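You operate a simulated robot arm through the tools that you are given. There is no shell and no other tool. Be economical: measure what you need, move in short steps, check, and stop when the job is done.

You run a simulated two-armed robot. Do the job below in one go: nothing can be reset, and whatever is moved stays where it is left.

JOB
Put the vent filter with the latest date from the carton bench on the wooden table plate. Put the green pin on the bare end. Take the paper weight and put it on the check shelf. Fetch the white filter and stand it on the ticket bench plate. Pick up the bay card from the steel table plate with one hand, pass it to the other hand and put it on the tray two plate. Take the green bearing and leave it on the steel table plate. Pull the filter drawer open. The order is free. Set down upright: white filter.

It is judged by the outcome, as a careful person would: the job done as asked, and still so three seconds after it is handed in. It fails if anything else is knocked over, pushed out of place, dropped, spilled or broken.

ROBOT AND FRAMES
Two 7-joint arms with fingered hands on one trunk, on a base that drives. Base frame: it is fixed to the floor where the robot stands at the start and does not move with it; the origin is under the middle of the robot, x ahead of it, y to its left, z up. Lengths are in mm, angles in rad, forces in N, time in s.
The left shoulder is at the start at [46, 125, 1151], the right one opposite. With the tool pointing down near the work surface each hand reaches from about 440 to 840 mm from the robot's upright axis, wherever it stands, measured 20 degrees to its own side. Places, roughly: bare end [700, 600, 900]; bay card [-1000, 1000, 1000]; check shelf [-1100, -1300, 300]; filter drawer [-4600, -100, 200]; green bearing (8x8x6 cm) [500, 1900, 900]; green pin (3x3x13 cm) [-1100, -700, 900]; paper weight (8x8x8 cm) [-1000, -900, 900]; steel table plate [-1000, 800, 800]; ticket bench plate [-300, 4200, 900]; tray two plate [-2200, -700, 900]; white filter (5x5x12 cm) [-1200, 900, 900]; wooden table plate [700, 2000, 800]. Payload 4 kg a hand.
Tool frame (each hand has its own): the origin (TCP) lies between the finger pads and is the grasp point; the fingertips stand 29 mm ahead of it; z points along the fingers, y is the line along which they close. Largest opening 100 mm; the body of the gripper starts 34 mm behind the TCP. The gripper is a hand of 5 fingers: y runs from the thumb to the fingers, the wrist lies at [-15, -105, -177] in the tool frame, and closing takes about 1.5 s.
Orientation is that of the tool frame in the base frame, as a unit quaternion [x, y, z, w]. With the fingers straight down and the wrist toward the robot, the tool's x, y and z point along [0, 1, 0], [1, 0, 0] and [0, 0, -1] of the base frame.

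CONTROLS
- The arms move only by the tool servo_tool. It takes "left_rows", "right_rows" or both (then of equal length, played together; a hand with none holds still); each is one flat list of numbers, 6 for each row, row after row: the shift along the tool's x, y, z in mm, then the turn, a rotation vector about the tool's x, y, z in rad. In form: [x, y, z, rx, ry, rz, x, y, z, rx, ry, rz, ...]. A call has 1 to 8 rows; each row shifts and turns the commanded pose from where the row before left it, along the tool's axes as they then stand. "left_gripper" and "right_gripper" are, for a hand that has rows, the closure, from 0 (fully open) to 1 (shut), set as the call begins (left out, the last holds). A row lasts 0.2 s, in which the tool goes at most 50 mm and 0.15 rad; a call with a longer step from one row to the next is refused whole, and so is a gripper value outside its range. A pose out of reach is approached as far as the arm can. The call stops where the force on the tool passes 40 N (or 10 N more than at its start, if that is more) or the arm is blocked; 0.2 s more then pass. Each finger travels about 45 mm/s and halts on what it meets, pressing with about 30 N; the grip force reading is that of the motor and also rises with nothing between the fingers. The clock runs only during rows and for 0.2 s after the last one: add rows that do not move to give the fingers time. It gives the time, the measured TCP pose, the force on the tool (base axes), the opening and the grip force at its end, in the units of the frame above (readings bear some noise), with the torque about the TCP (base axes, N m) and any sound that the robot's microphone picked up.
- Cameras (640 x 400 px; columns grow to the right, rows downward): "scene" is now at [121.1, 50.5, 1266.1]; the picture's right is [0.68, -0.74, -0.00], its down [-0.44, -0.41, -0.80] and it looks along [0.59, 0.54, -0.60] (base axes); focal length 214 px, centre (320, 200). "left" rides on the left gripper at [-66, -86, -121] in its tool frame; the picture's right is [-0.76, -0.31, 0.58], its down [0.59, -0.70, 0.40] and it looks along [0.28, 0.64, 0.71] (tool axes); focal length 247 px, centre (320, 200). "right" rides on the right gripper at [66, -86, -121] in its tool frame; the picture's right is [-0.76, 0.31, -0.58], its down [-0.59, -0.70, 0.40] and it looks along [-0.28, 0.64, 0.71] (tool axes); focal length 247 px, centre (320, 200). There is no depth. A picture from a camera that has moved, and an enlarged one, comes with that camera's place and axes in the base frame and with its lens. The place of the scene camera against the robot may be out by one fixed shift of up to 18 mm in any direction.
- camera(camera): a new picture of that camera. It takes no simulated time.
- raise_lower(by): slides the trunk up (or, below 0, down) by that many mm; the arms and the scene camera ride with it, the base frame stays. It gives what a move gives, with no picture.
- base_move(legs): drives the robot by 1 to 6 legs, each [ahead, turn to the left] in mm and rad, along the robot's own axes; the way and the turn of a leg run together, so that a leg with both is an arc; at most 1500 mm and 3.142 rad a leg. The arms and the cameras ride along, it lands a little off, and it stops where it bumps. It gives what a move gives.
- set_fingers(index, middle, ring, little, thumb_bend, thumb_turn, hand): sets how far each is bent, from 0 (flat) to 100 (curled in); at 30 the hand is open as for a grip, at 70 the pads meet at the TCP. One left out holds its place. A second passes; each finger stops where it meets its share of the squeeze, and holds until it gets a number again. A gripper value or a shape takes the hand back. It gives what a move gives, with no picture; readings hold the bend of each and the force on index, middle, ring, little, thumb and palm. thumb_turn goes from beside the hand (0) to across from the fingers (100), as for a grip.
- preshape(shape, hand): the hand has 5 fingers and takes this shape, open, in about a second: jaw (thumb against the fingers, like two jaws); tri (thumb and two fingers); tip (a fingertip pinch); poke (one finger out to press); point (the index stretched); flat (the hand flat); cup (the hand cupped); fist (a fist). The gripper value then closes the fingers along that shape, each until it touches; the sizes above hold for jaw. It gives what a move gives, with no picture.
- turn_head(pan, tilt): turns the head with the scene camera to pan (to the left, within 1.396 rad either way) and tilt (down, from -0.506 to 1.204), counted from straight ahead of the robot. It gives what a move gives.
- zoom(camera, box): a new picture of the part [left, top, right, bottom] of that camera's present view, enlarged. It takes no simulated time.
- hand_in(): hands the job in; it is judged then, once.

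Work in short steps. Places have to be worked out from the pictures, the camera data and where the tool is seen: move nearer, look again, correct. Check each grasp and each placing, and mend what went wrong. You have 207 turns and 194 pictures in all, those below and enlarged ones among them. Open the grippers and draw the arms clear of the work before you hand the job in, unless the task says otherwise; then end with one line.

The tools are called after ">>>" as a command line: name --argument value ..., lists and objects as JSON in quotes. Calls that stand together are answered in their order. servo_tool: Moves the arms, as the interface text tells. Its arguments: {"type":"object","properties":{"left_rows":{"type":"array","items":{"type":"number"}},"left_gripper":{"type":"number"},"right_rows":{"type":"array","items":{"type":"number"}},"right_gripper":{"type":"number"}},"required":[]} The other tools are called the same way: raise_lower (by) slides the trunk up or down; preshape (shape, hand) gives the hand a shape; set_fingers (index, middle, ring, little, thumb_bend, thumb_turn, hand) moves the fingers one by one; base_move (legs) drives the base; turn_head (pan, tilt) turns the head that bears the scene camera; camera (camera) takes a picture; zoom (camera, box) takes an enlarged picture of a part of a camera's view; hand_in () hands the job in.

At the start:

```text
time_s: 0.0
left_position: [368.2, 512.8, 1179.5]
left_ee_rot: [0.708, 0.707, 0.0, 0.0]
left_wrist_force: [0.3, -0.6, 0.6]
left_ft_torque: [-0.01, -0.01, 0.0]
left_grip_width: 99.7
left_grasp_force: 0.0
left_shape: jaw
left_bend: [30.0, 30.0, 30.0, 30.0, 30.0, 98.0]
left_finger forces: [0.0, 0.1, 0.0, 0.0, 0.1, 0.0]
right_position: [447.4, 62.3, 1125.0]
right_ee_rot: [0.707, 0.707, 0.001, 0.001]
right_wrist_force: [0.3, 0.5, -0.8]
right_ft_torque: [-0.01, 0.02, -0.01]
right_grip_width: 99.8
right_grasp_force: 0.1
right_shape: jaw
right_bend: [30.0, 30.0, 30.0, 30.0, 30.0, 98.0]
right_finger forces: [0.0, 0.0, 0.0, 0.1, 0.1, 0.0]
trunk travel left (down, up): [-350.0, 397.0]
robot x, y, heading: [0.5, 3.2, -0.0]
head pan, tilt: [0.744, 0.646]
```

scene: 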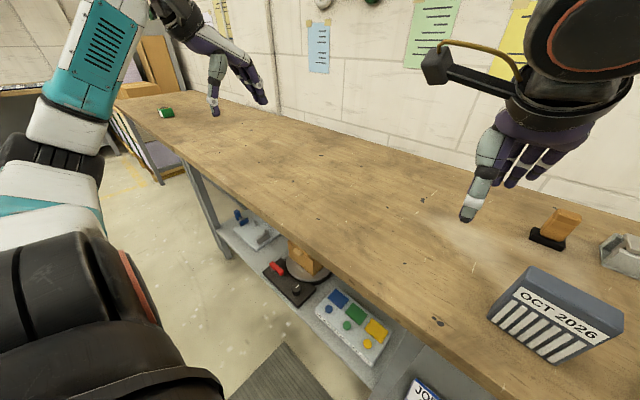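
right: 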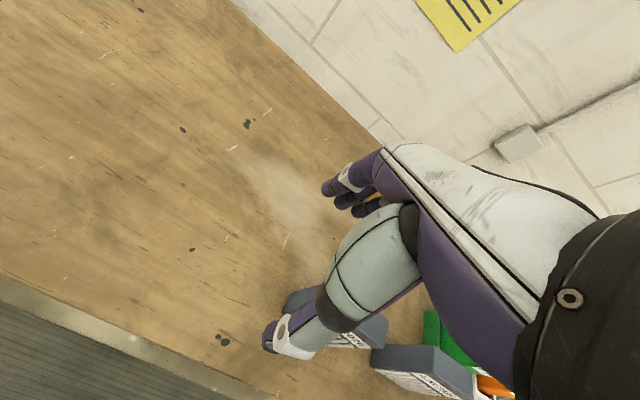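
left: 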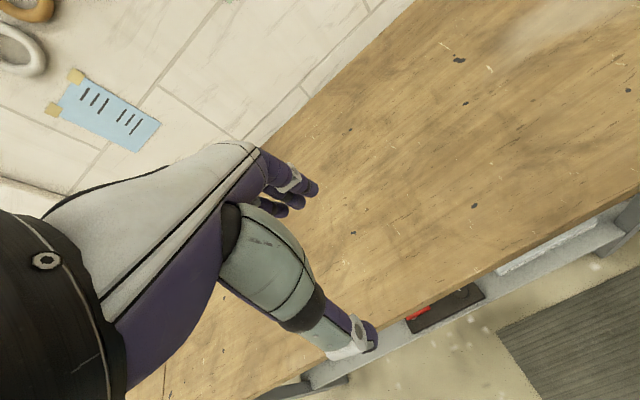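

I see a bench in front with vent filters (one reads OCT 2026). I look around with the head first, to the right part of this bench.

>>> turn_head --pan -0.5 --tilt 0.6

>>> camera --camera "scene"

```text
time_s: 1.4
left_position: [366.7, 513.1, 1178.9]
left_ee_rot: [0.708, 0.706, 0.0, 0.0]
left_wrist_force: [-0.1, 0.0, 0.2]
left_ft_torque: [-0.02, 0.04, 0.01]
left_grip_width: 99.8
left_grasp_force: 0.0
left_shape: jaw
left_bend: [30.0, 30.0, 30.0, 30.0, 30.0, 98.0]
left_finger forces: [0.0, 0.1, 0.0, 0.0, 0.0, 0.0]
right_position: [448.0, 59.9, 1123.9]
right_ee_rot: [0.707, 0.707, -0.001, 0.0]
right_wrist_force: [0.0, -0.1, -0.3]
right_ft_torque: [-0.02, 0.05, 0.0]
right_grip_width: 99.9
right_grasp_force: 0.1
right_shape: jaw
right_bend: [30.0, 30.0, 30.0, 30.0, 30.0, 98.0]
right_finger forces: [0.0, 0.0, 0.1, 0.0, 0.0, 0.0]
trunk travel left (down, up): [-350.0, 397.0]
robot x, y, heading: [-2.7, 2.0, 0.003]
head pan, tilt: [-0.499, 0.6]
```

```text
190 pictures are left
camera scene: at [134.8, -50.6, 1270.0], right [-0.48, -0.88, 0.0], down [-0.5, 0.27, -0.82], along [0.72, -0.39, -0.57], focal length 214 px, centre (320, 200)
```

scene: 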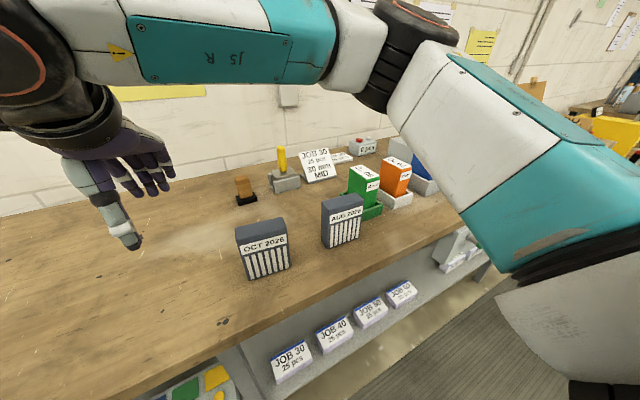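

Two filters visible; I zoom to read dates and look at the rest of the bench.

>>> zoom --camera "scene" --box '[220, 120, 460, 290]'

>>> turn_head --pan -1.3 --tilt 0.3

>>> camera --camera "scene"

>>> turn_head --pan 1.1 --tilt 0.3

>>> camera --camera "scene"

```text
2.35 times, centred on (340, 205) of scene
camera zoom: at [134.8, -50.6, 1270.0], right [-0.48, -0.88, 0.0], down [-0.5, 0.27, -0.82], along [0.72, -0.39, -0.57], focal length 505 px, centre (273, 188)
```

zoom: 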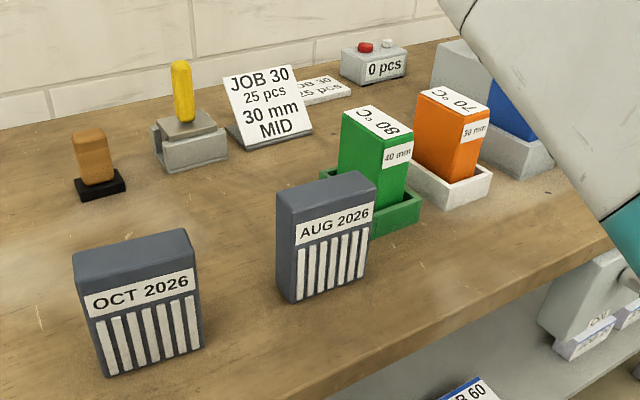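

```text
time_s: 2.6
left_position: [367.6, 512.1, 1179.4]
left_ee_rot: [0.707, 0.707, 0.0, 0.0]
left_wrist_force: [-0.2, -0.8, -0.3]
left_ft_torque: [-0.03, 0.01, 0.0]
left_grip_width: 99.9
left_grasp_force: 0.1
left_shape: jaw
left_bend: [30.0, 30.0, 30.0, 30.0, 30.0, 98.0]
left_finger forces: [0.1, 0.0, 0.0, 0.1, 0.0, 0.0]
right_position: [446.4, 60.8, 1124.9]
right_ee_rot: [0.707, 0.707, 0.0, 0.0]
right_wrist_force: [0.3, 0.1, 1.0]
right_ft_torque: [0.01, 0.01, 0.01]
right_grip_width: 100.0
right_grasp_force: 0.0
right_shape: jaw
right_bend: [30.0, 30.0, 30.0, 30.0, 30.0, 98.0]
right_finger forces: [0.1, 0.0, 0.1, 0.0, 0.0, 0.0]
trunk travel left (down, up): [-350.0, 397.0]
robot x, y, heading: [0.4, -0.7, 0.001]
head pan, tilt: [-1.3, 0.3]
```

```text
188 pictures are left
camera scene: at [82.2, -98.3, 1297.5], right [-0.96, -0.27, 0.0], down [-0.08, 0.28, -0.96], along [0.26, -0.92, -0.3], focal length 214 px, centre (320, 200)
```

scene: 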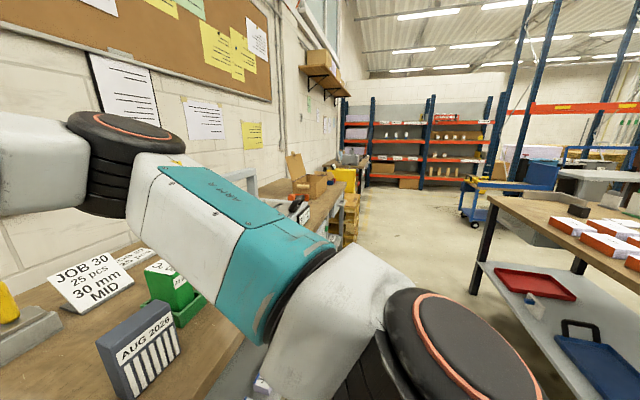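

```text
time_s: 4.8
left_position: [367.5, 512.6, 1179.8]
left_ee_rot: [0.708, 0.706, 0.001, 0.0]
left_wrist_force: [-1.1, 1.0, 0.2]
left_ft_torque: [0.03, 0.02, -0.02]
left_grip_width: 99.6
left_grasp_force: 0.1
left_shape: jaw
left_bend: [30.0, 30.0, 30.0, 30.0, 30.0, 98.0]
left_finger forces: [0.0, 0.0, 0.0, 0.0, 0.1, 0.0]
right_position: [446.9, 61.5, 1124.6]
right_ee_rot: [0.707, 0.707, 0.0, 0.0]
right_wrist_force: [0.3, -0.5, 0.1]
right_ft_torque: [0.02, 0.01, 0.01]
right_grip_width: 99.9
right_grasp_force: 0.1
right_shape: jaw
right_bend: [30.0, 30.0, 30.0, 30.0, 30.0, 98.0]
right_finger forces: [0.0, 0.1, 0.0, 0.0, 0.1, 0.1]
trunk travel left (down, up): [-350.0, 397.0]
robot x, y, heading: [2.1, -1.5, -0.004]
head pan, tilt: [1.1, 0.3]
```

```text
187 pictures are left
camera scene: at [99.6, 74.8, 1297.5], right [0.89, -0.45, 0.0], down [-0.13, -0.26, -0.96], along [0.43, 0.85, -0.3], focal length 214 px, centre (320, 200)
```

scene: 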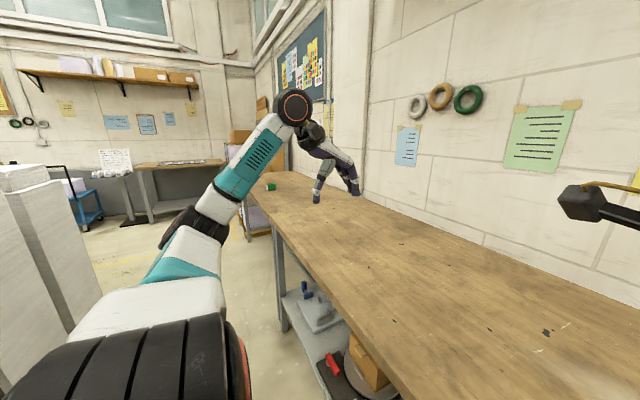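

The bench to the right rear holds boxes too, so I need a survey. I turn the robot to the right by 1.6 rad (arms are high, above the bench objects) and look.

>>> base_move --legs '[[0, -1.6]]'

>>> turn_head --pan 0.0 --tilt 0.35

>>> camera --camera "scene"

>>> turn_head --pan -1.3 --tilt 0.35

>>> camera --camera "scene"

```text
time_s: 9.1
left_position: [496.2, -390.1, 1180.5]
left_ee_rot: [1.0, -0.023, 0.001, 0.001]
left_wrist_force: [-1.3, 0.0, -0.3]
left_ft_torque: [-0.05, 0.02, -0.01]
left_grip_width: 100.0
left_grasp_force: 0.1
left_shape: jaw
left_bend: [30.0, 30.0, 30.0, 30.0, 30.0, 98.0]
left_finger forces: [0.0, 0.1, 0.0, 0.0, 0.0, 0.1]
right_position: [41.9, -449.1, 1123.4]
right_ee_rot: [1.0, -0.022, 0.0, 0.0]
right_wrist_force: [-0.1, -0.6, 0.3]
right_ft_torque: [0.0, -0.03, 0.0]
right_grip_width: 99.9
right_grasp_force: 0.1
right_shape: jaw
right_bend: [30.0, 30.0, 30.0, 30.0, 30.0, 98.0]
right_finger forces: [0.1, 0.1, 0.0, 0.0, 0.1, 0.1]
trunk travel left (down, up): [-350.0, 397.0]
robot x, y, heading: [1.7, 2.9, -1.617]
head pan, tilt: [1.1, 0.3]
```

```text
time_s: 10.4
left_position: [495.9, -389.6, 1180.1]
left_ee_rot: [1.0, -0.023, 0.0, 0.0]
left_wrist_force: [-0.4, -0.3, 0.2]
left_ft_torque: [0.02, 0.0, 0.0]
left_grip_width: 99.8
left_grasp_force: 0.1
left_shape: jaw
left_bend: [30.0, 30.0, 30.0, 30.0, 30.0, 98.0]
left_finger forces: [0.0, 0.1, 0.0, 0.0, 0.1, 0.0]
right_position: [41.7, -449.1, 1125.6]
right_ee_rot: [1.0, -0.023, -0.001, -0.001]
right_wrist_force: [0.2, -0.7, 0.8]
right_ft_torque: [-0.01, 0.03, 0.01]
right_grip_width: 99.7
right_grasp_force: 0.0
right_shape: jaw
right_bend: [30.0, 30.0, 30.0, 30.0, 30.0, 98.0]
right_finger forces: [0.0, 0.0, 0.0, 0.0, 0.0, 0.1]
trunk travel left (down, up): [-350.0, 397.0]
robot x, y, heading: [-0.2, 2.0, -1.618]
head pan, tilt: [0.0, 0.351]
```

```text
186 pictures are left
camera scene: at [-6.4, -159.0, 1292.8], right [-1.0, 0.04, 0.0], down [0.02, 0.34, -0.94], along [-0.04, -0.94, -0.34], focal length 214 px, centre (320, 200)
```

scene: 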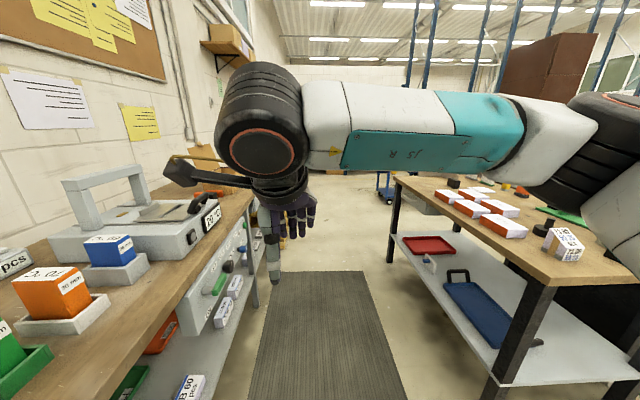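

```text
time_s: 11.9
left_position: [496.4, -389.8, 1179.7]
left_ee_rot: [1.0, -0.024, 0.001, 0.0]
left_wrist_force: [-0.7, -0.4, 0.0]
left_ft_torque: [-0.03, 0.01, -0.01]
left_grip_width: 99.7
left_grasp_force: 0.1
left_shape: jaw
left_bend: [30.0, 30.0, 30.0, 30.0, 30.0, 98.0]
left_finger forces: [0.0, 0.0, 0.0, 0.0, 0.0, 0.0]
right_position: [40.9, -449.3, 1125.1]
right_ee_rot: [1.0, -0.023, 0.0, 0.001]
right_wrist_force: [-0.3, -0.6, -0.1]
right_ft_torque: [-0.02, 0.03, -0.02]
right_grip_width: 99.8
right_grasp_force: 0.1
right_shape: jaw
right_bend: [30.0, 30.0, 30.0, 30.0, 30.0, 98.0]
right_finger forces: [0.0, 0.1, 0.0, 0.0, 0.0, 0.0]
trunk travel left (down, up): [-350.0, 397.0]
robot x, y, heading: [-0.8, 0.7, -1.615]
head pan, tilt: [-1.3, 0.351]
```

```text
185 pictures are left
camera scene: at [-93.0, -86.8, 1292.8], right [-0.22, 0.97, 0.0], down [0.33, 0.08, -0.94], along [-0.92, -0.21, -0.34], focal length 214 px, centre (320, 200)
```

scene: 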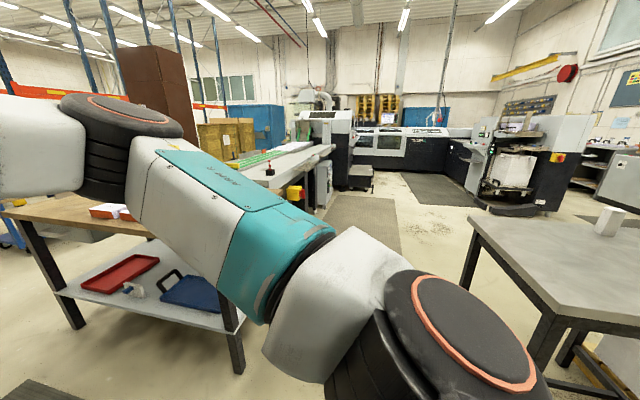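

Steel table is on the right, a box table at left. I turn further to face back and see both.

>>> base_move --legs '[[0, -1.5]]'

>>> turn_head --pan -0.6 --tilt 0.45

>>> camera --camera "scene"

>>> turn_head --pan 0.6 --tilt 0.45

>>> camera --camera "scene"

```text
time_s: 14.4
left_position: [89.5, -626.1, 1179.3]
left_ee_rot: [0.92, -0.392, -0.001, 0.0]
left_wrist_force: [0.4, -0.7, 0.2]
left_ft_torque: [0.0, 0.0, 0.01]
left_grip_width: 100.0
left_grasp_force: 0.0
left_shape: jaw
left_bend: [30.0, 30.0, 30.0, 30.0, 30.0, 98.0]
left_finger forces: [0.0, 0.1, 0.0, 0.0, 0.0, 0.0]
right_position: [-279.5, -354.1, 1125.6]
right_ee_rot: [0.92, -0.392, 0.0, 0.0]
right_wrist_force: [0.3, -1.5, -0.1]
right_ft_torque: [0.03, 0.02, -0.03]
right_grip_width: 99.7
right_grasp_force: 0.1
right_shape: jaw
right_bend: [30.0, 30.0, 30.0, 30.0, 30.0, 98.0]
right_finger forces: [0.0, 0.0, 0.1, 0.0, 0.0, 0.1]
trunk travel left (down, up): [-350.0, 397.0]
robot x, y, heading: [4.4, -2.7, -2.371]
head pan, tilt: [-1.3, 0.351]
stopped in leg 1: the robot was blocked; the commanded pose is now the measured one
```

```text
time_s: 15.5
left_position: [89.1, -626.1, 1179.4]
left_ee_rot: [0.92, -0.392, -0.001, 0.0]
left_wrist_force: [0.1, -0.1, -0.4]
left_ft_torque: [0.02, -0.03, 0.01]
left_grip_width: 100.0
left_grasp_force: 0.1
left_shape: jaw
left_bend: [30.0, 30.0, 30.0, 30.0, 30.0, 98.0]
left_finger forces: [0.1, 0.0, 0.0, 0.0, 0.0, 0.1]
right_position: [-280.5, -353.8, 1125.1]
right_ee_rot: [0.92, -0.392, 0.0, 0.0]
right_wrist_force: [0.2, -0.4, 0.5]
right_ft_torque: [-0.03, 0.0, -0.01]
right_grip_width: 99.8
right_grasp_force: 0.0
right_shape: jaw
right_bend: [30.0, 30.0, 30.0, 30.0, 30.0, 98.0]
right_finger forces: [0.1, 0.0, 0.0, 0.0, 0.0, 0.0]
trunk travel left (down, up): [-350.0, 397.0]
robot x, y, heading: [0.3, -1.3, -2.37]
head pan, tilt: [-0.6, 0.45]
```

```text
184 pictures are left
camera scene: at [-132.6, -64.7, 1283.6], right [-0.17, 0.99, 0.0], down [0.43, 0.07, -0.9], along [-0.89, -0.15, -0.44], focal length 214 px, centre (320, 200)
```

scene: 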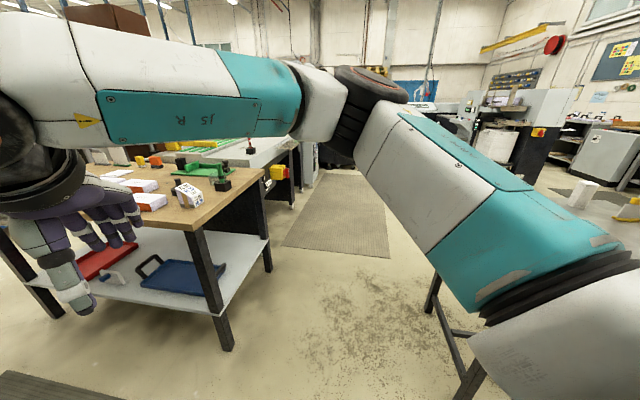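

```text
time_s: 16.9
left_position: [89.5, -625.6, 1180.0]
left_ee_rot: [0.92, -0.392, -0.002, 0.0]
left_wrist_force: [-0.4, 0.3, 0.3]
left_ft_torque: [0.04, 0.0, -0.02]
left_grip_width: 99.6
left_grasp_force: 0.1
left_shape: jaw
left_bend: [30.0, 30.0, 30.0, 30.0, 30.0, 98.0]
left_finger forces: [0.0, 0.0, 0.0, 0.0, 0.0, 0.1]
right_position: [-280.8, -354.8, 1126.3]
right_ee_rot: [0.919, -0.394, 0.0, 0.0]
right_wrist_force: [-0.1, -0.1, -0.7]
right_ft_torque: [0.01, -0.02, 0.02]
right_grip_width: 99.8
right_grasp_force: 0.1
right_shape: jaw
right_bend: [30.0, 30.0, 30.0, 30.0, 30.0, 98.0]
right_finger forces: [0.0, 0.0, 0.1, 0.0, 0.0, 0.1]
trunk travel left (down, up): [-350.0, 397.0]
robot x, y, heading: [-0.0, -3.5, -2.374]
head pan, tilt: [0.6, 0.45]
```

```text
183 pictures are left
camera scene: at [-60.4, -139.4, 1283.6], right [-0.98, 0.2, 0.0], down [0.09, 0.43, -0.9], along [-0.18, -0.88, -0.44], focal length 214 px, centre (320, 200)
```

scene: 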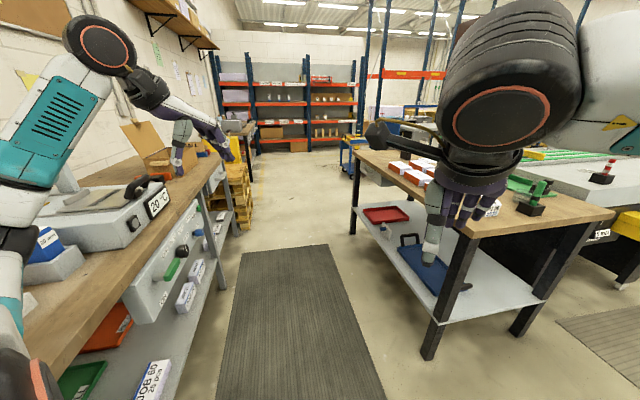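

Blocking was probably the base's rear corner against the bench. I drive forward away from it, go along the aisle, and turn to face the box table (front edge about x=-700).

>>> base_move --legs '[[250, 0], [0, 0.8], [600, 0], [0, -1.57]]'

>>> turn_head --pan 0.0 --tilt 0.6

>>> camera --camera "scene"

```text
time_s: 27.5
left_position: [-545.6, -1285.4, 1179.5]
left_ee_rot: [0.708, -0.706, -0.001, -0.001]
left_wrist_force: [-0.7, 0.3, -0.5]
left_ft_torque: [0.0, 0.0, 0.01]
left_grip_width: 100.0
left_grasp_force: 0.0
left_shape: jaw
left_bend: [30.0, 30.0, 30.0, 30.0, 30.0, 98.0]
left_finger forces: [0.0, 0.0, 0.0, 0.0, 0.0, 0.0]
right_position: [-627.0, -835.2, 1125.6]
right_ee_rot: [0.708, -0.706, 0.0, 0.0]
right_wrist_force: [0.2, 0.0, -0.5]
right_ft_torque: [0.02, -0.02, -0.01]
right_grip_width: 99.5
right_grasp_force: 0.0
right_shape: jaw
right_bend: [30.0, 30.0, 30.0, 30.0, 30.0, 98.0]
right_finger forces: [0.0, 0.0, 0.1, 0.0, 0.0, 0.1]
trunk travel left (down, up): [-350.0, 397.0]
robot x, y, heading: [-181.0, -770.9, -3.137]
head pan, tilt: [0.6, 0.45]
```

```text
time_s: 28.5
left_position: [-544.9, -1285.6, 1179.7]
left_ee_rot: [0.708, -0.706, -0.002, 0.0]
left_wrist_force: [-0.1, 0.3, -0.5]
left_ft_torque: [0.0, 0.01, -0.03]
left_grip_width: 99.8
left_grasp_force: 0.0
left_shape: jaw
left_bend: [30.0, 30.0, 30.0, 30.0, 30.0, 98.0]
left_finger forces: [0.0, 0.1, 0.0, 0.0, 0.1, 0.0]
right_position: [-626.8, -833.6, 1125.2]
right_ee_rot: [0.709, -0.705, 0.0, 0.0]
right_wrist_force: [-0.5, -0.5, -0.4]
right_ft_torque: [-0.02, 0.0, 0.01]
right_grip_width: 99.6
right_grasp_force: 0.0
right_shape: jaw
right_bend: [30.0, 30.0, 30.0, 30.0, 30.0, 98.0]
right_finger forces: [0.0, 0.0, 0.0, 0.1, 0.0, 0.0]
trunk travel left (down, up): [-350.0, 397.0]
robot x, y, heading: [-182.8, -769.2, -3.135]
head pan, tilt: [0.0, 0.6]
```

```text
182 pictures are left
camera scene: at [-326.4, -781.2, 1270.1], right [-0.01, 1.0, 0.0], down [0.57, 0.01, -0.82], along [-0.82, -0.01, -0.57], focal length 214 px, centre (320, 200)
```

scene: 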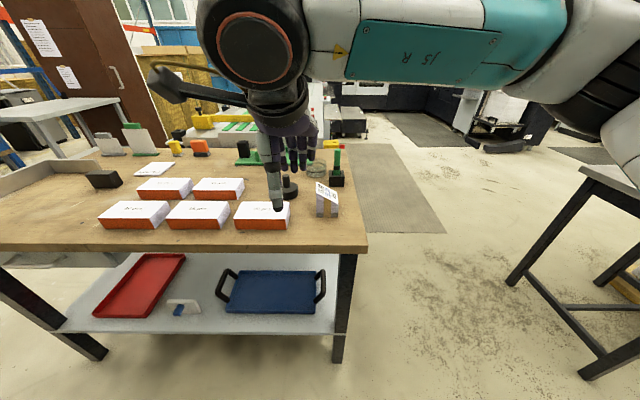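

I zoom into the tabletop to identify the green pin and the paper weight, and the shelf below.

>>> zoom --camera "scene" --box '[220, 130, 380, 230]'

>>> zoom --camera "scene" --box '[60, 120, 380, 320]'

```text
4.00 times, centred on (300, 180) of scene
camera zoom: at [-326.4, -781.2, 1270.1], right [-0.01, 1.0, 0.0], down [0.57, 0.01, -0.82], along [-0.82, -0.01, -0.57], focal length 858 px, centre (400, 280)
```

zoom: 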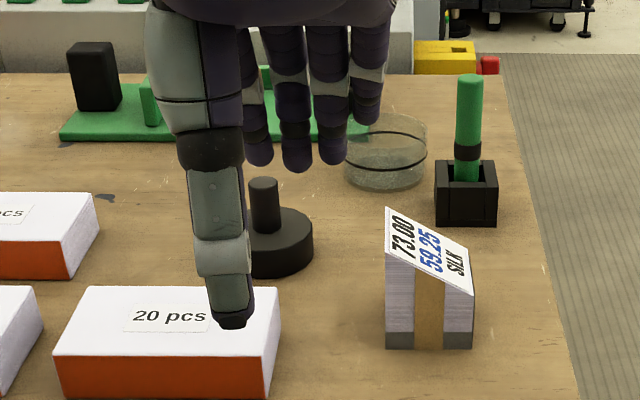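

```text
2.00 times, centred on (220, 220) of scene
camera zoom: at [-326.4, -781.2, 1270.1], right [-0.01, 1.0, 0.0], down [0.57, 0.01, -0.82], along [-0.82, -0.01, -0.57], focal length 429 px, centre (520, 160)
```

zoom: 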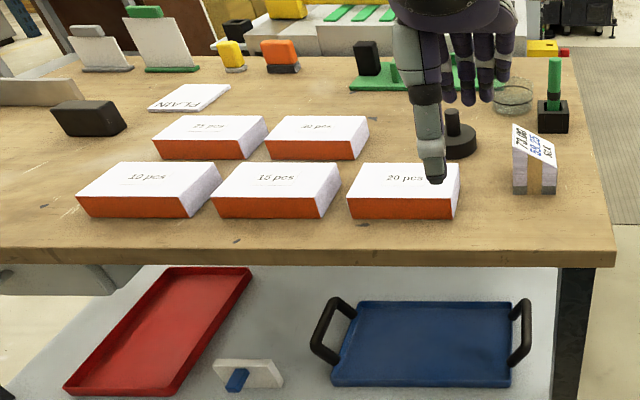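

Plan: left hand takes the paper weight (≈[-940,-897], knob top ≈940), right takes the green pin (≈[-1018,-728]). I drive 120 forward and move the right hand aside.

>>> base_move --legs '[[120, 0]]'

>>> servo_tool --right_rows '[-45, 0, 0, 0, 0, 0, -45, 0, 0, 0, 0, 0, -45, 0, 0, 0, 0, 0, -45, 0, 0, 0, 0, 0, -45, 0, 0, 0, 0, 0]' --left_rows '[-45, 20, 0, 0, 0, 0, -45, 20, 0, 0, 0, 0, -45, 20, 0, 0, 0, 0, -45, 20, 0, 0, 0, 0, -45, 20, 0, 0, 0, 0]'

>>> camera --camera "scene"

>>> camera --camera "left"

```text
time_s: 29.8
left_position: [-666.2, -1286.4, 1178.9]
left_ee_rot: [0.709, -0.705, -0.001, -0.001]
left_wrist_force: [-0.4, 0.4, -0.4]
left_ft_torque: [-0.01, -0.04, 0.02]
left_grip_width: 99.9
left_grasp_force: 0.0
left_shape: jaw
left_bend: [30.0, 30.0, 30.0, 30.0, 30.0, 98.0]
left_finger forces: [0.0, 0.0, 0.1, 0.0, 0.1, 0.0]
right_position: [-749.3, -836.9, 1125.3]
right_ee_rot: [0.709, -0.705, 0.001, -0.001]
right_wrist_force: [-0.5, -0.5, -0.1]
right_ft_torque: [0.01, -0.02, -0.03]
right_grip_width: 99.8
right_grasp_force: 0.0
right_shape: jaw
right_bend: [30.0, 30.0, 30.0, 30.0, 30.0, 98.0]
right_finger forces: [0.1, 0.0, 0.0, 0.1, 0.1, 0.0]
trunk travel left (down, up): [-350.0, 397.0]
robot x, y, heading: [-301.2, -770.5, -3.131]
head pan, tilt: [0.0, 0.6]
```

```text
time_s: 31.0
left_position: [-765.8, -1059.7, 1181.7]
left_ee_rot: [0.709, -0.705, 0.0, 0.0]
left_wrist_force: [-0.5, 0.8, -0.2]
left_ft_torque: [-0.04, -0.02, 0.01]
left_grip_width: 99.8
left_grasp_force: 0.1
left_shape: jaw
left_bend: [30.0, 30.0, 30.0, 30.0, 30.0, 98.0]
left_finger forces: [0.0, 0.0, 0.1, 0.0, 0.0, 0.0]
right_position: [-749.5, -608.7, 1123.8]
right_ee_rot: [0.709, -0.705, 0.001, 0.0]
right_wrist_force: [-0.3, 0.7, -0.3]
right_ft_torque: [-0.03, -0.04, 0.06]
right_grip_width: 100.0
right_grasp_force: 0.0
right_shape: jaw
right_bend: [30.0, 30.0, 30.0, 30.0, 30.0, 98.0]
right_finger forces: [0.1, 0.0, 0.1, 0.0, 0.0, 0.0]
trunk travel left (down, up): [-350.0, 397.0]
robot x, y, heading: [-305.2, -773.3, -3.136]
head pan, tilt: [0.0, 0.6]
```

```text
179 pictures are left
camera scene: at [-447.4, -779.7, 1270.0], right [-0.01, 1.0, 0.0], down [0.57, 0.0, -0.82], along [-0.82, -0.01, -0.57], focal length 214 px, centre (320, 200)
```

scene: 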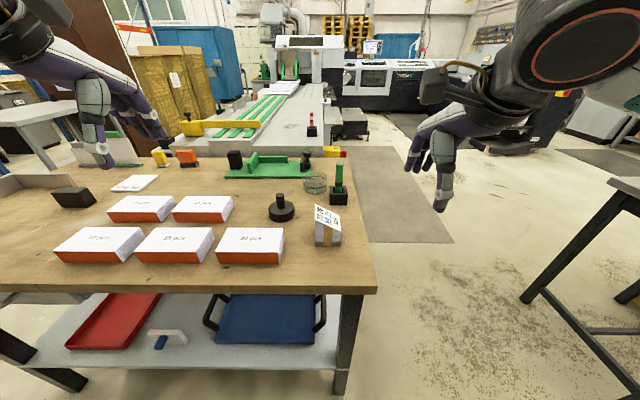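

```text
178 pictures are left
camera left: at [-680.7, -994.5, 1303.4], right [0.3, 0.76, -0.58], down [0.71, -0.58, -0.4], along [-0.64, -0.29, -0.71], focal length 247 px, centre (320, 200)
```

left: 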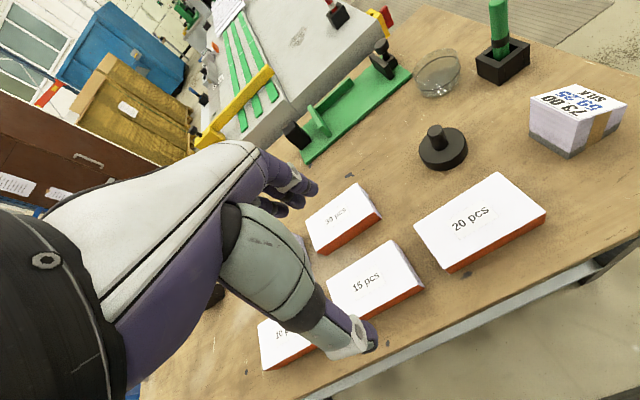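

Wrist view places the weight at about [-979,-902] with knob top ≈935. Move the left hand over it and partly down.

>>> servo_tool --left_rows '[-32, 36, 0, 0, 0, 0, -32, 36, 0, 0, 0, 0, -32, 36, 0, 0, 0, 0, -32, 36, 0, 0, 0, 0, -30, 36, 20, 0, 0, 0, 0, 33, 45, 0, 0, 0, 0, 0, 45, 0, 0, 0, 0, 0, 45, 0, 0, 0]'

>>> camera --camera "left"

>>> zoom --camera "scene" --box '[200, 120, 400, 245]'

```text
refused: row 5 steps farther than a row can; nothing moved
```

```text
177 pictures are left
camera left: at [-680.7, -994.5, 1303.4], right [0.3, 0.76, -0.58], down [0.71, -0.58, -0.4], along [-0.64, -0.29, -0.71], focal length 247 px, centre (320, 200)
```

left: 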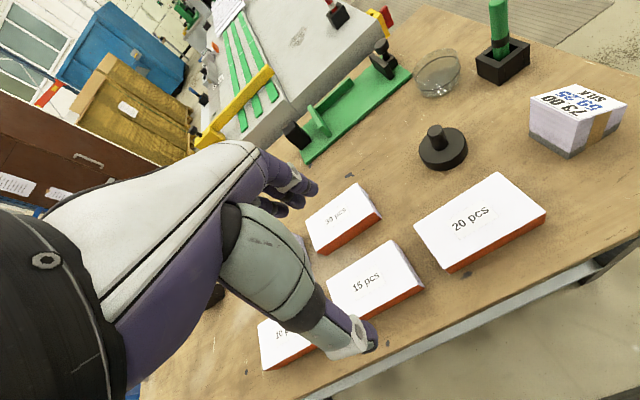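

```text
3.20 times, centred on (300, 182) of scene
camera zoom: at [-447.4, -779.7, 1270.0], right [-0.01, 1.0, 0.0], down [0.57, 0.0, -0.82], along [-0.82, -0.01, -0.57], focal length 686 px, centre (384, 256)
```

zoom: 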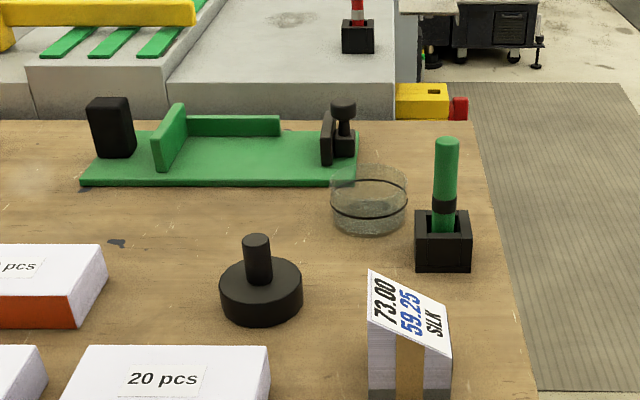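

Row 5 was too long; I repeat with shorter rows.

>>> servo_tool --left_rows '[-32, 36, 0, 0, 0, 0, -32, 36, 0, 0, 0, 0, -32, 36, 0, 0, 0, 0, -32, 36, 0, 0, 0, 0, -30, 36, 0, 0, 0, 0, 0, 33, 35, 0, 0, 0, 0, 0, 47, 0, 0, 0, 0, 0, 47, 0, 0, 0]'

>>> camera --camera "left"

>>> zoom --camera "scene" --box '[200, 120, 400, 245]'

```text
time_s: 32.8
left_position: [-971.2, -916.3, 1048.1]
left_ee_rot: [0.71, -0.704, -0.002, 0.0]
left_wrist_force: [-0.1, -0.2, 0.6]
left_ft_torque: [0.04, -0.03, -0.01]
left_grip_width: 99.8
left_grasp_force: 0.1
left_shape: jaw
left_bend: [30.0, 30.0, 30.0, 30.0, 30.0, 98.0]
left_finger forces: [0.0, 0.0, 0.0, 0.0, 0.0, 0.1]
left hand out of reach, approached as far as the arm can: row 6
right_position: [-748.1, -611.4, 1125.2]
right_ee_rot: [0.709, -0.705, -0.001, 0.0]
right_wrist_force: [0.7, -0.1, 0.3]
right_ft_torque: [0.01, 0.02, -0.03]
right_grip_width: 99.7
right_grasp_force: 0.0
right_shape: jaw
right_bend: [30.0, 30.0, 30.0, 30.0, 30.0, 98.0]
right_finger forces: [0.0, 0.0, 0.0, 0.0, 0.1, 0.0]
trunk travel left (down, up): [-350.0, 397.0]
robot x, y, heading: [-304.1, -772.6, -3.131]
head pan, tilt: [0.0, 0.6]
```

```text
175 pictures are left
camera left: at [-884.8, -850.3, 1170.9], right [0.3, 0.76, -0.58], down [0.71, -0.58, -0.4], along [-0.64, -0.29, -0.71], focal length 247 px, centre (320, 200)
```

left: 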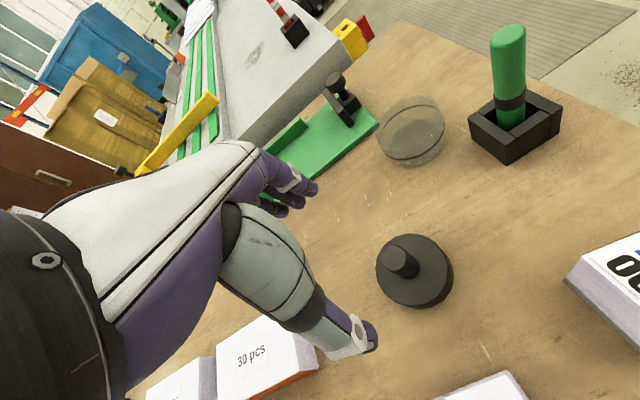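

```text
3.20 times, centred on (300, 182) of scene
camera zoom: at [-447.6, -782.4, 1270.0], right [-0.01, 1.0, 0.0], down [0.57, 0.01, -0.82], along [-0.82, -0.01, -0.57], focal length 686 px, centre (384, 256)
```

zoom: 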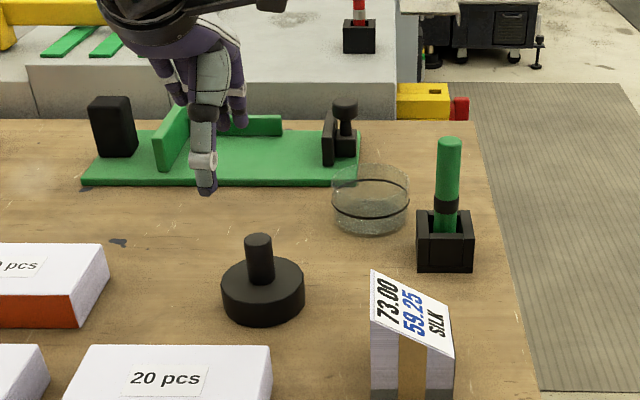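

Knob triangulates to about [-982,-889]. I shift and lower partway.

>>> servo_tool --left_rows '[-14, 6, 20, 0, 0, 0, -10, 5, 35, 0, 0, 0, 0, 0, 0, 0, 0, 0]'

>>> camera --camera "left"

```text
time_s: 33.6
left_position: [-964.1, -905.5, 998.5]
left_ee_rot: [0.709, -0.705, -0.002, 0.001]
left_wrist_force: [-0.1, -0.4, 0.1]
left_ft_torque: [-0.02, 0.0, 0.04]
left_grip_width: 100.0
left_grasp_force: 0.0
left_shape: jaw
left_bend: [30.0, 30.0, 30.0, 30.0, 30.0, 98.0]
left_finger forces: [0.0, 0.0, 0.0, 0.0, 0.0, 0.0]
left hand out of reach, approached as far as the arm can: row 1, 2
right_position: [-748.2, -611.5, 1126.0]
right_ee_rot: [0.709, -0.706, 0.0, 0.0]
right_wrist_force: [1.0, 0.3, -0.1]
right_ft_torque: [0.01, -0.01, 0.01]
right_grip_width: 99.9
right_grasp_force: 0.1
right_shape: jaw
right_bend: [30.0, 30.0, 30.0, 30.0, 30.0, 98.0]
right_finger forces: [0.0, 0.1, 0.0, 0.0, 0.0, 0.0]
trunk travel left (down, up): [-350.0, 397.0]
robot x, y, heading: [-300.3, -772.4, -3.133]
head pan, tilt: [0.0, 0.6]
```

```text
173 pictures are left
camera left: at [-878.1, -840.6, 1120.7], right [0.3, 0.76, -0.58], down [0.71, -0.58, -0.4], along [-0.64, -0.29, -0.71], focal length 247 px, centre (320, 200)
```

left: 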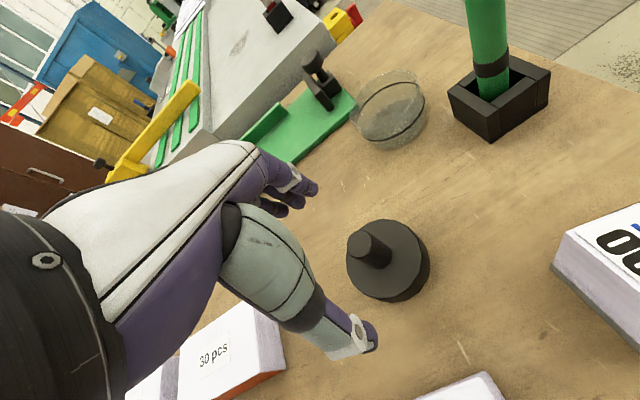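

The left arm is at its limit, so I bring the base 60 mm closer rather than stretching.

>>> base_move --legs '[[60, 0]]'

>>> servo_tool --left_rows '[-8, -24, 0, 0, 0, 0, -8, -20, 0, 0, 0, 0, 0, 0, 0, 0, 0, 0]'

>>> camera --camera "left"

```text
time_s: 34.5
left_position: [-1024.8, -906.3, 997.4]
left_ee_rot: [0.709, -0.705, -0.001, -0.001]
left_wrist_force: [0.2, -0.2, 0.1]
left_ft_torque: [-0.02, 0.01, -0.01]
left_grip_width: 99.7
left_grasp_force: 0.1
left_shape: jaw
left_bend: [30.0, 30.0, 30.0, 30.0, 30.0, 98.0]
left_finger forces: [0.1, 0.1, 0.0, 0.0, 0.0, 0.1]
right_position: [-810.1, -611.9, 1125.1]
right_ee_rot: [0.709, -0.705, 0.0, 0.0]
right_wrist_force: [-0.4, 0.9, -0.4]
right_ft_torque: [-0.01, -0.02, -0.01]
right_grip_width: 99.9
right_grasp_force: 0.1
right_shape: jaw
right_bend: [30.0, 30.0, 30.0, 30.0, 30.0, 98.0]
right_finger forces: [0.0, 0.0, 0.0, 0.0, 0.0, 0.0]
trunk travel left (down, up): [-350.0, 397.0]
robot x, y, heading: [-359.6, -776.8, -3.132]
head pan, tilt: [0.0, 0.6]
```

```text
time_s: 35.3
left_position: [-980.7, -890.2, 999.3]
left_ee_rot: [0.71, -0.704, -0.003, 0.0]
left_wrist_force: [0.6, 0.2, -0.1]
left_ft_torque: [0.01, -0.01, -0.02]
left_grip_width: 99.9
left_grasp_force: 0.0
left_shape: jaw
left_bend: [30.0, 30.0, 30.0, 30.0, 30.0, 98.0]
left_finger forces: [0.0, 0.1, 0.0, 0.0, 0.0, 0.0]
right_position: [-808.4, -612.4, 1124.1]
right_ee_rot: [0.71, -0.704, 0.0, 0.0]
right_wrist_force: [-0.4, -0.4, 0.3]
right_ft_torque: [0.01, -0.03, 0.01]
right_grip_width: 99.8
right_grasp_force: 0.0
right_shape: jaw
right_bend: [30.0, 30.0, 30.0, 30.0, 30.0, 98.0]
right_finger forces: [0.1, 0.2, 0.0, 0.0, 0.0, 0.1]
trunk travel left (down, up): [-350.0, 397.0]
robot x, y, heading: [-358.7, -773.8, -3.126]
head pan, tilt: [0.0, 0.6]
```

```text
172 pictures are left
camera left: at [-894.4, -825.5, 1120.7], right [0.3, 0.76, -0.58], down [0.71, -0.58, -0.4], along [-0.64, -0.29, -0.71], focal length 247 px, centre (320, 200)
```

left: 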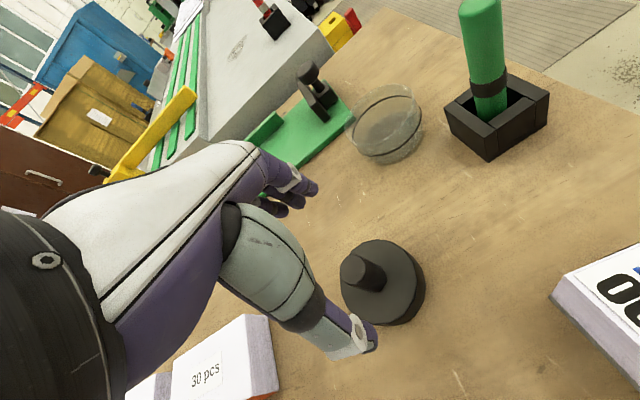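

The tool axis passes through the knob in the view. I descend 80 mm and close.

>>> servo_tool --left_rows '[0, 0, 30, 0, 0, 0, 0, 0, 30, 0, 0, 0, 0, 0, 20, 0, 0, 0, 0, 0, 0, 0, 0, 0]'

>>> camera --camera "left"

>>> zoom --camera "scene" --box '[200, 120, 400, 245]'

```text
time_s: 36.3
left_position: [-975.2, -895.7, 922.6]
left_ee_rot: [0.709, -0.705, -0.002, 0.0]
left_wrist_force: [0.1, 0.3, -0.3]
left_ft_torque: [-0.02, 0.0, -0.01]
left_grip_width: 100.0
left_grasp_force: 0.1
left_shape: jaw
left_bend: [30.0, 30.0, 30.0, 30.0, 30.0, 98.0]
left_finger forces: [0.1, 0.0, 0.0, 0.1, 0.1, 0.1]
left hand out of reach, approached as far as the arm can: row 3
right_position: [-808.0, -613.7, 1125.2]
right_ee_rot: [0.709, -0.705, 0.0, 0.001]
right_wrist_force: [0.1, -0.3, 1.3]
right_ft_torque: [0.01, 0.0, -0.01]
right_grip_width: 99.8
right_grasp_force: 0.0
right_shape: jaw
right_bend: [30.0, 30.0, 30.0, 30.0, 30.0, 98.0]
right_finger forces: [0.0, 0.0, 0.0, 0.0, 0.0, 0.0]
trunk travel left (down, up): [-350.0, 397.0]
robot x, y, heading: [-358.8, -772.8, -3.129]
head pan, tilt: [0.0, 0.6]
```

```text
171 pictures are left
camera left: at [-889.3, -831.0, 1044.1], right [0.3, 0.76, -0.58], down [0.7, -0.58, -0.4], along [-0.64, -0.28, -0.71], focal length 247 px, centre (320, 200)
```

left: 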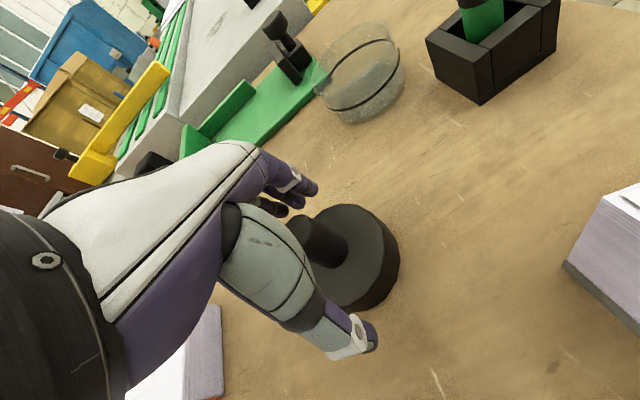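

```text
3.20 times, centred on (300, 182) of scene
camera zoom: at [-506.9, -783.0, 1270.0], right [-0.01, 1.0, 0.0], down [0.57, 0.01, -0.82], along [-0.82, -0.01, -0.57], focal length 686 px, centre (384, 256)
```

zoom: 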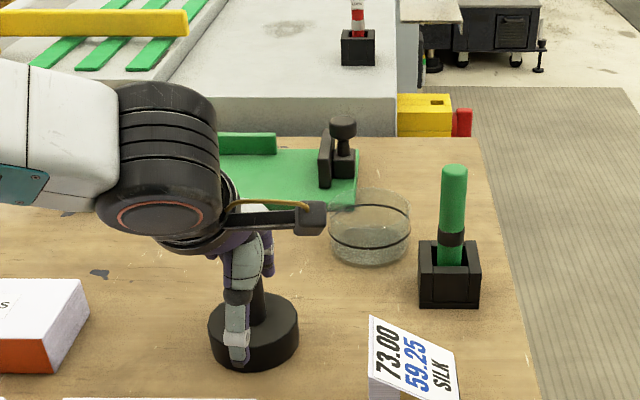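

The hand is around the knob; I close the grip with waiting rows.

>>> servo_tool --left_rows '[0, 0, 0, 0, 0, 0, 0, 0, 0, 0, 0, 0, 0, 0, 0, 0, 0, 0, 0, 0, 0, 0, 0, 0, 0, 0, 0, 0, 0, 0, 0, 0, 0, 0, 0, 0, 0, 0, 0, 0, 0, 0, 0, 0, 0, 0, 0, 0]' --left_gripper 1.0

>>> camera --camera "left"

```text
time_s: 38.1
left_position: [-975.3, -895.0, 921.8]
left_ee_rot: [0.709, -0.706, -0.002, 0.0]
left_wrist_force: [2.7, 0.7, -0.1]
left_ft_torque: [0.01, -0.02, 0.05]
left_grip_width: 17.2
left_grasp_force: 30.1
left_shape: jaw
left_bend: [58.0, 58.0, 71.0, 64.0, 56.0, 100.0]
left_finger forces: [15.5, 7.8, 0.0, 0.1, 25.8, 0.0]
right_position: [-809.3, -612.0, 1126.0]
right_ee_rot: [0.709, -0.705, 0.0, 0.0]
right_wrist_force: [0.0, 0.3, -0.4]
right_ft_torque: [0.0, -0.01, 0.02]
right_grip_width: 99.8
right_grasp_force: 0.0
right_shape: jaw
right_bend: [30.0, 30.0, 30.0, 30.0, 30.0, 98.0]
right_finger forces: [0.0, 0.1, 0.1, 0.1, 0.0, 0.0]
trunk travel left (down, up): [-350.0, 397.0]
robot x, y, heading: [-361.0, -771.1, -3.132]
head pan, tilt: [0.0, 0.6]
```

```text
169 pictures are left
camera left: at [-889.1, -831.0, 1044.3], right [0.3, 0.76, -0.57], down [0.7, -0.58, -0.4], along [-0.64, -0.28, -0.71], focal length 247 px, centre (320, 200)
```

left: 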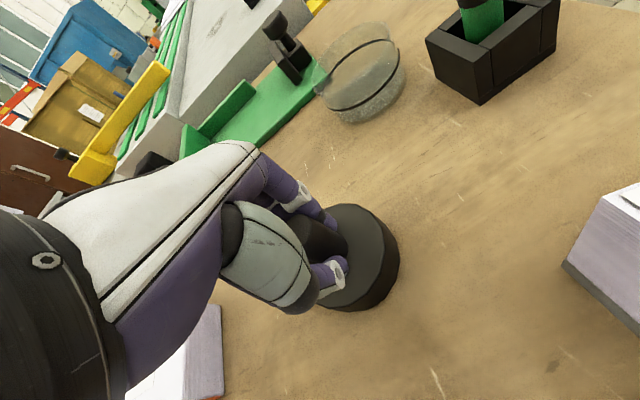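

Knob held by index, middle and thumb. I lift it 100 mm and check.

>>> servo_tool --left_rows '[0, 0, -15, 0, 0, 0, 0, 0, -25, 0, 0, 0, 0, 0, -30, 0, 0, 0, 0, 0, -30, 0, 0, 0]'

>>> camera --camera "left"

>>> camera --camera "right"

```text
time_s: 39.1
left_position: [-974.6, -896.0, 1023.3]
left_ee_rot: [0.709, -0.705, -0.001, 0.001]
left_wrist_force: [0.8, 0.8, -8.9]
left_ft_torque: [0.02, -0.03, -0.01]
left_grip_width: 16.8
left_grasp_force: 30.0
left_shape: jaw
left_bend: [58.0, 58.0, 71.0, 64.0, 57.0, 100.0]
left_finger forces: [16.1, 8.4, 0.0, 0.1, 24.5, 0.1]
right_position: [-808.4, -613.0, 1125.6]
right_ee_rot: [0.71, -0.705, 0.0, 0.001]
right_wrist_force: [-0.1, 0.1, 0.1]
right_ft_torque: [-0.02, 0.02, 0.0]
right_grip_width: 100.3
right_grasp_force: 0.0
right_shape: jaw
right_bend: [30.0, 30.0, 30.0, 30.0, 30.0, 98.0]
right_finger forces: [0.0, 0.1, 0.1, 0.0, 0.0, 0.1]
trunk travel left (down, up): [-350.0, 397.0]
robot x, y, heading: [-362.3, -771.6, -3.131]
head pan, tilt: [0.0, 0.6]
```

```text
168 pictures are left
camera left: at [-888.8, -830.9, 1144.8], right [0.3, 0.76, -0.58], down [0.71, -0.58, -0.4], along [-0.64, -0.29, -0.71], focal length 247 px, centre (320, 200)
```

left: 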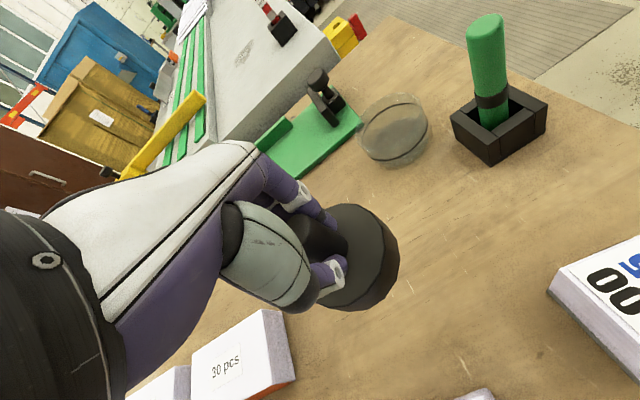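

```text
167 pictures are left
camera right: at [-722.5, -677.1, 1247.6], right [-0.31, 0.76, 0.58], down [0.7, 0.59, -0.4], along [-0.64, 0.28, -0.71], focal length 247 px, centre (320, 200)
```

right: 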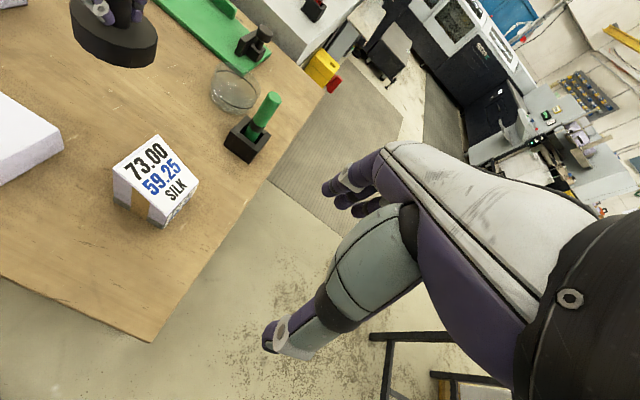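

Weight lifted cleanly. For the pin the right hand needs a better bearing: pin ≈[-1062,-721], top ≈988. I turn the base left 0.3.

>>> base_move --legs '[[0, 0.3]]'

>>> camera --camera "right"

```text
time_s: 40.5
left_position: [-913.2, -1071.5, 1021.6]
left_ee_rot: [0.806, -0.592, -0.003, -0.001]
left_wrist_force: [-0.6, 0.5, -8.4]
left_ft_torque: [0.03, 0.01, 0.02]
left_grip_width: 17.0
left_grasp_force: 29.2
left_shape: jaw
left_bend: [58.0, 58.0, 71.0, 64.0, 57.0, 100.0]
left_finger forces: [16.0, 8.8, 0.1, 0.0, 24.4, 0.0]
right_position: [-837.3, -751.4, 1124.4]
right_ee_rot: [0.806, -0.591, 0.0, -0.001]
right_wrist_force: [0.7, 1.1, -0.4]
right_ft_torque: [0.01, -0.01, 0.02]
right_grip_width: 99.8
right_grasp_force: 0.0
right_shape: jaw
right_bend: [30.0, 30.0, 30.0, 30.0, 30.0, 98.0]
right_finger forces: [0.0, 0.1, 0.0, 0.1, 0.0, 0.1]
trunk travel left (down, up): [-350.0, 397.0]
robot x, y, heading: [-360.6, -772.5, -2.835]
head pan, tilt: [0.0, 0.6]
```

```text
166 pictures are left
camera right: at [-735.0, -788.6, 1247.5], right [-0.52, 0.63, 0.58], down [0.49, 0.77, -0.4], along [-0.7, 0.08, -0.71], focal length 247 px, centre (320, 200)
```

right: 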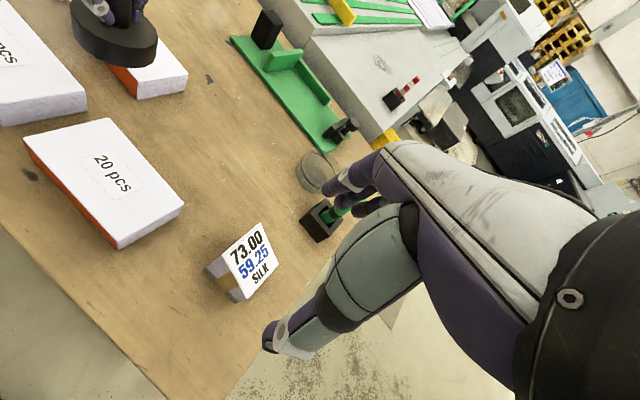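

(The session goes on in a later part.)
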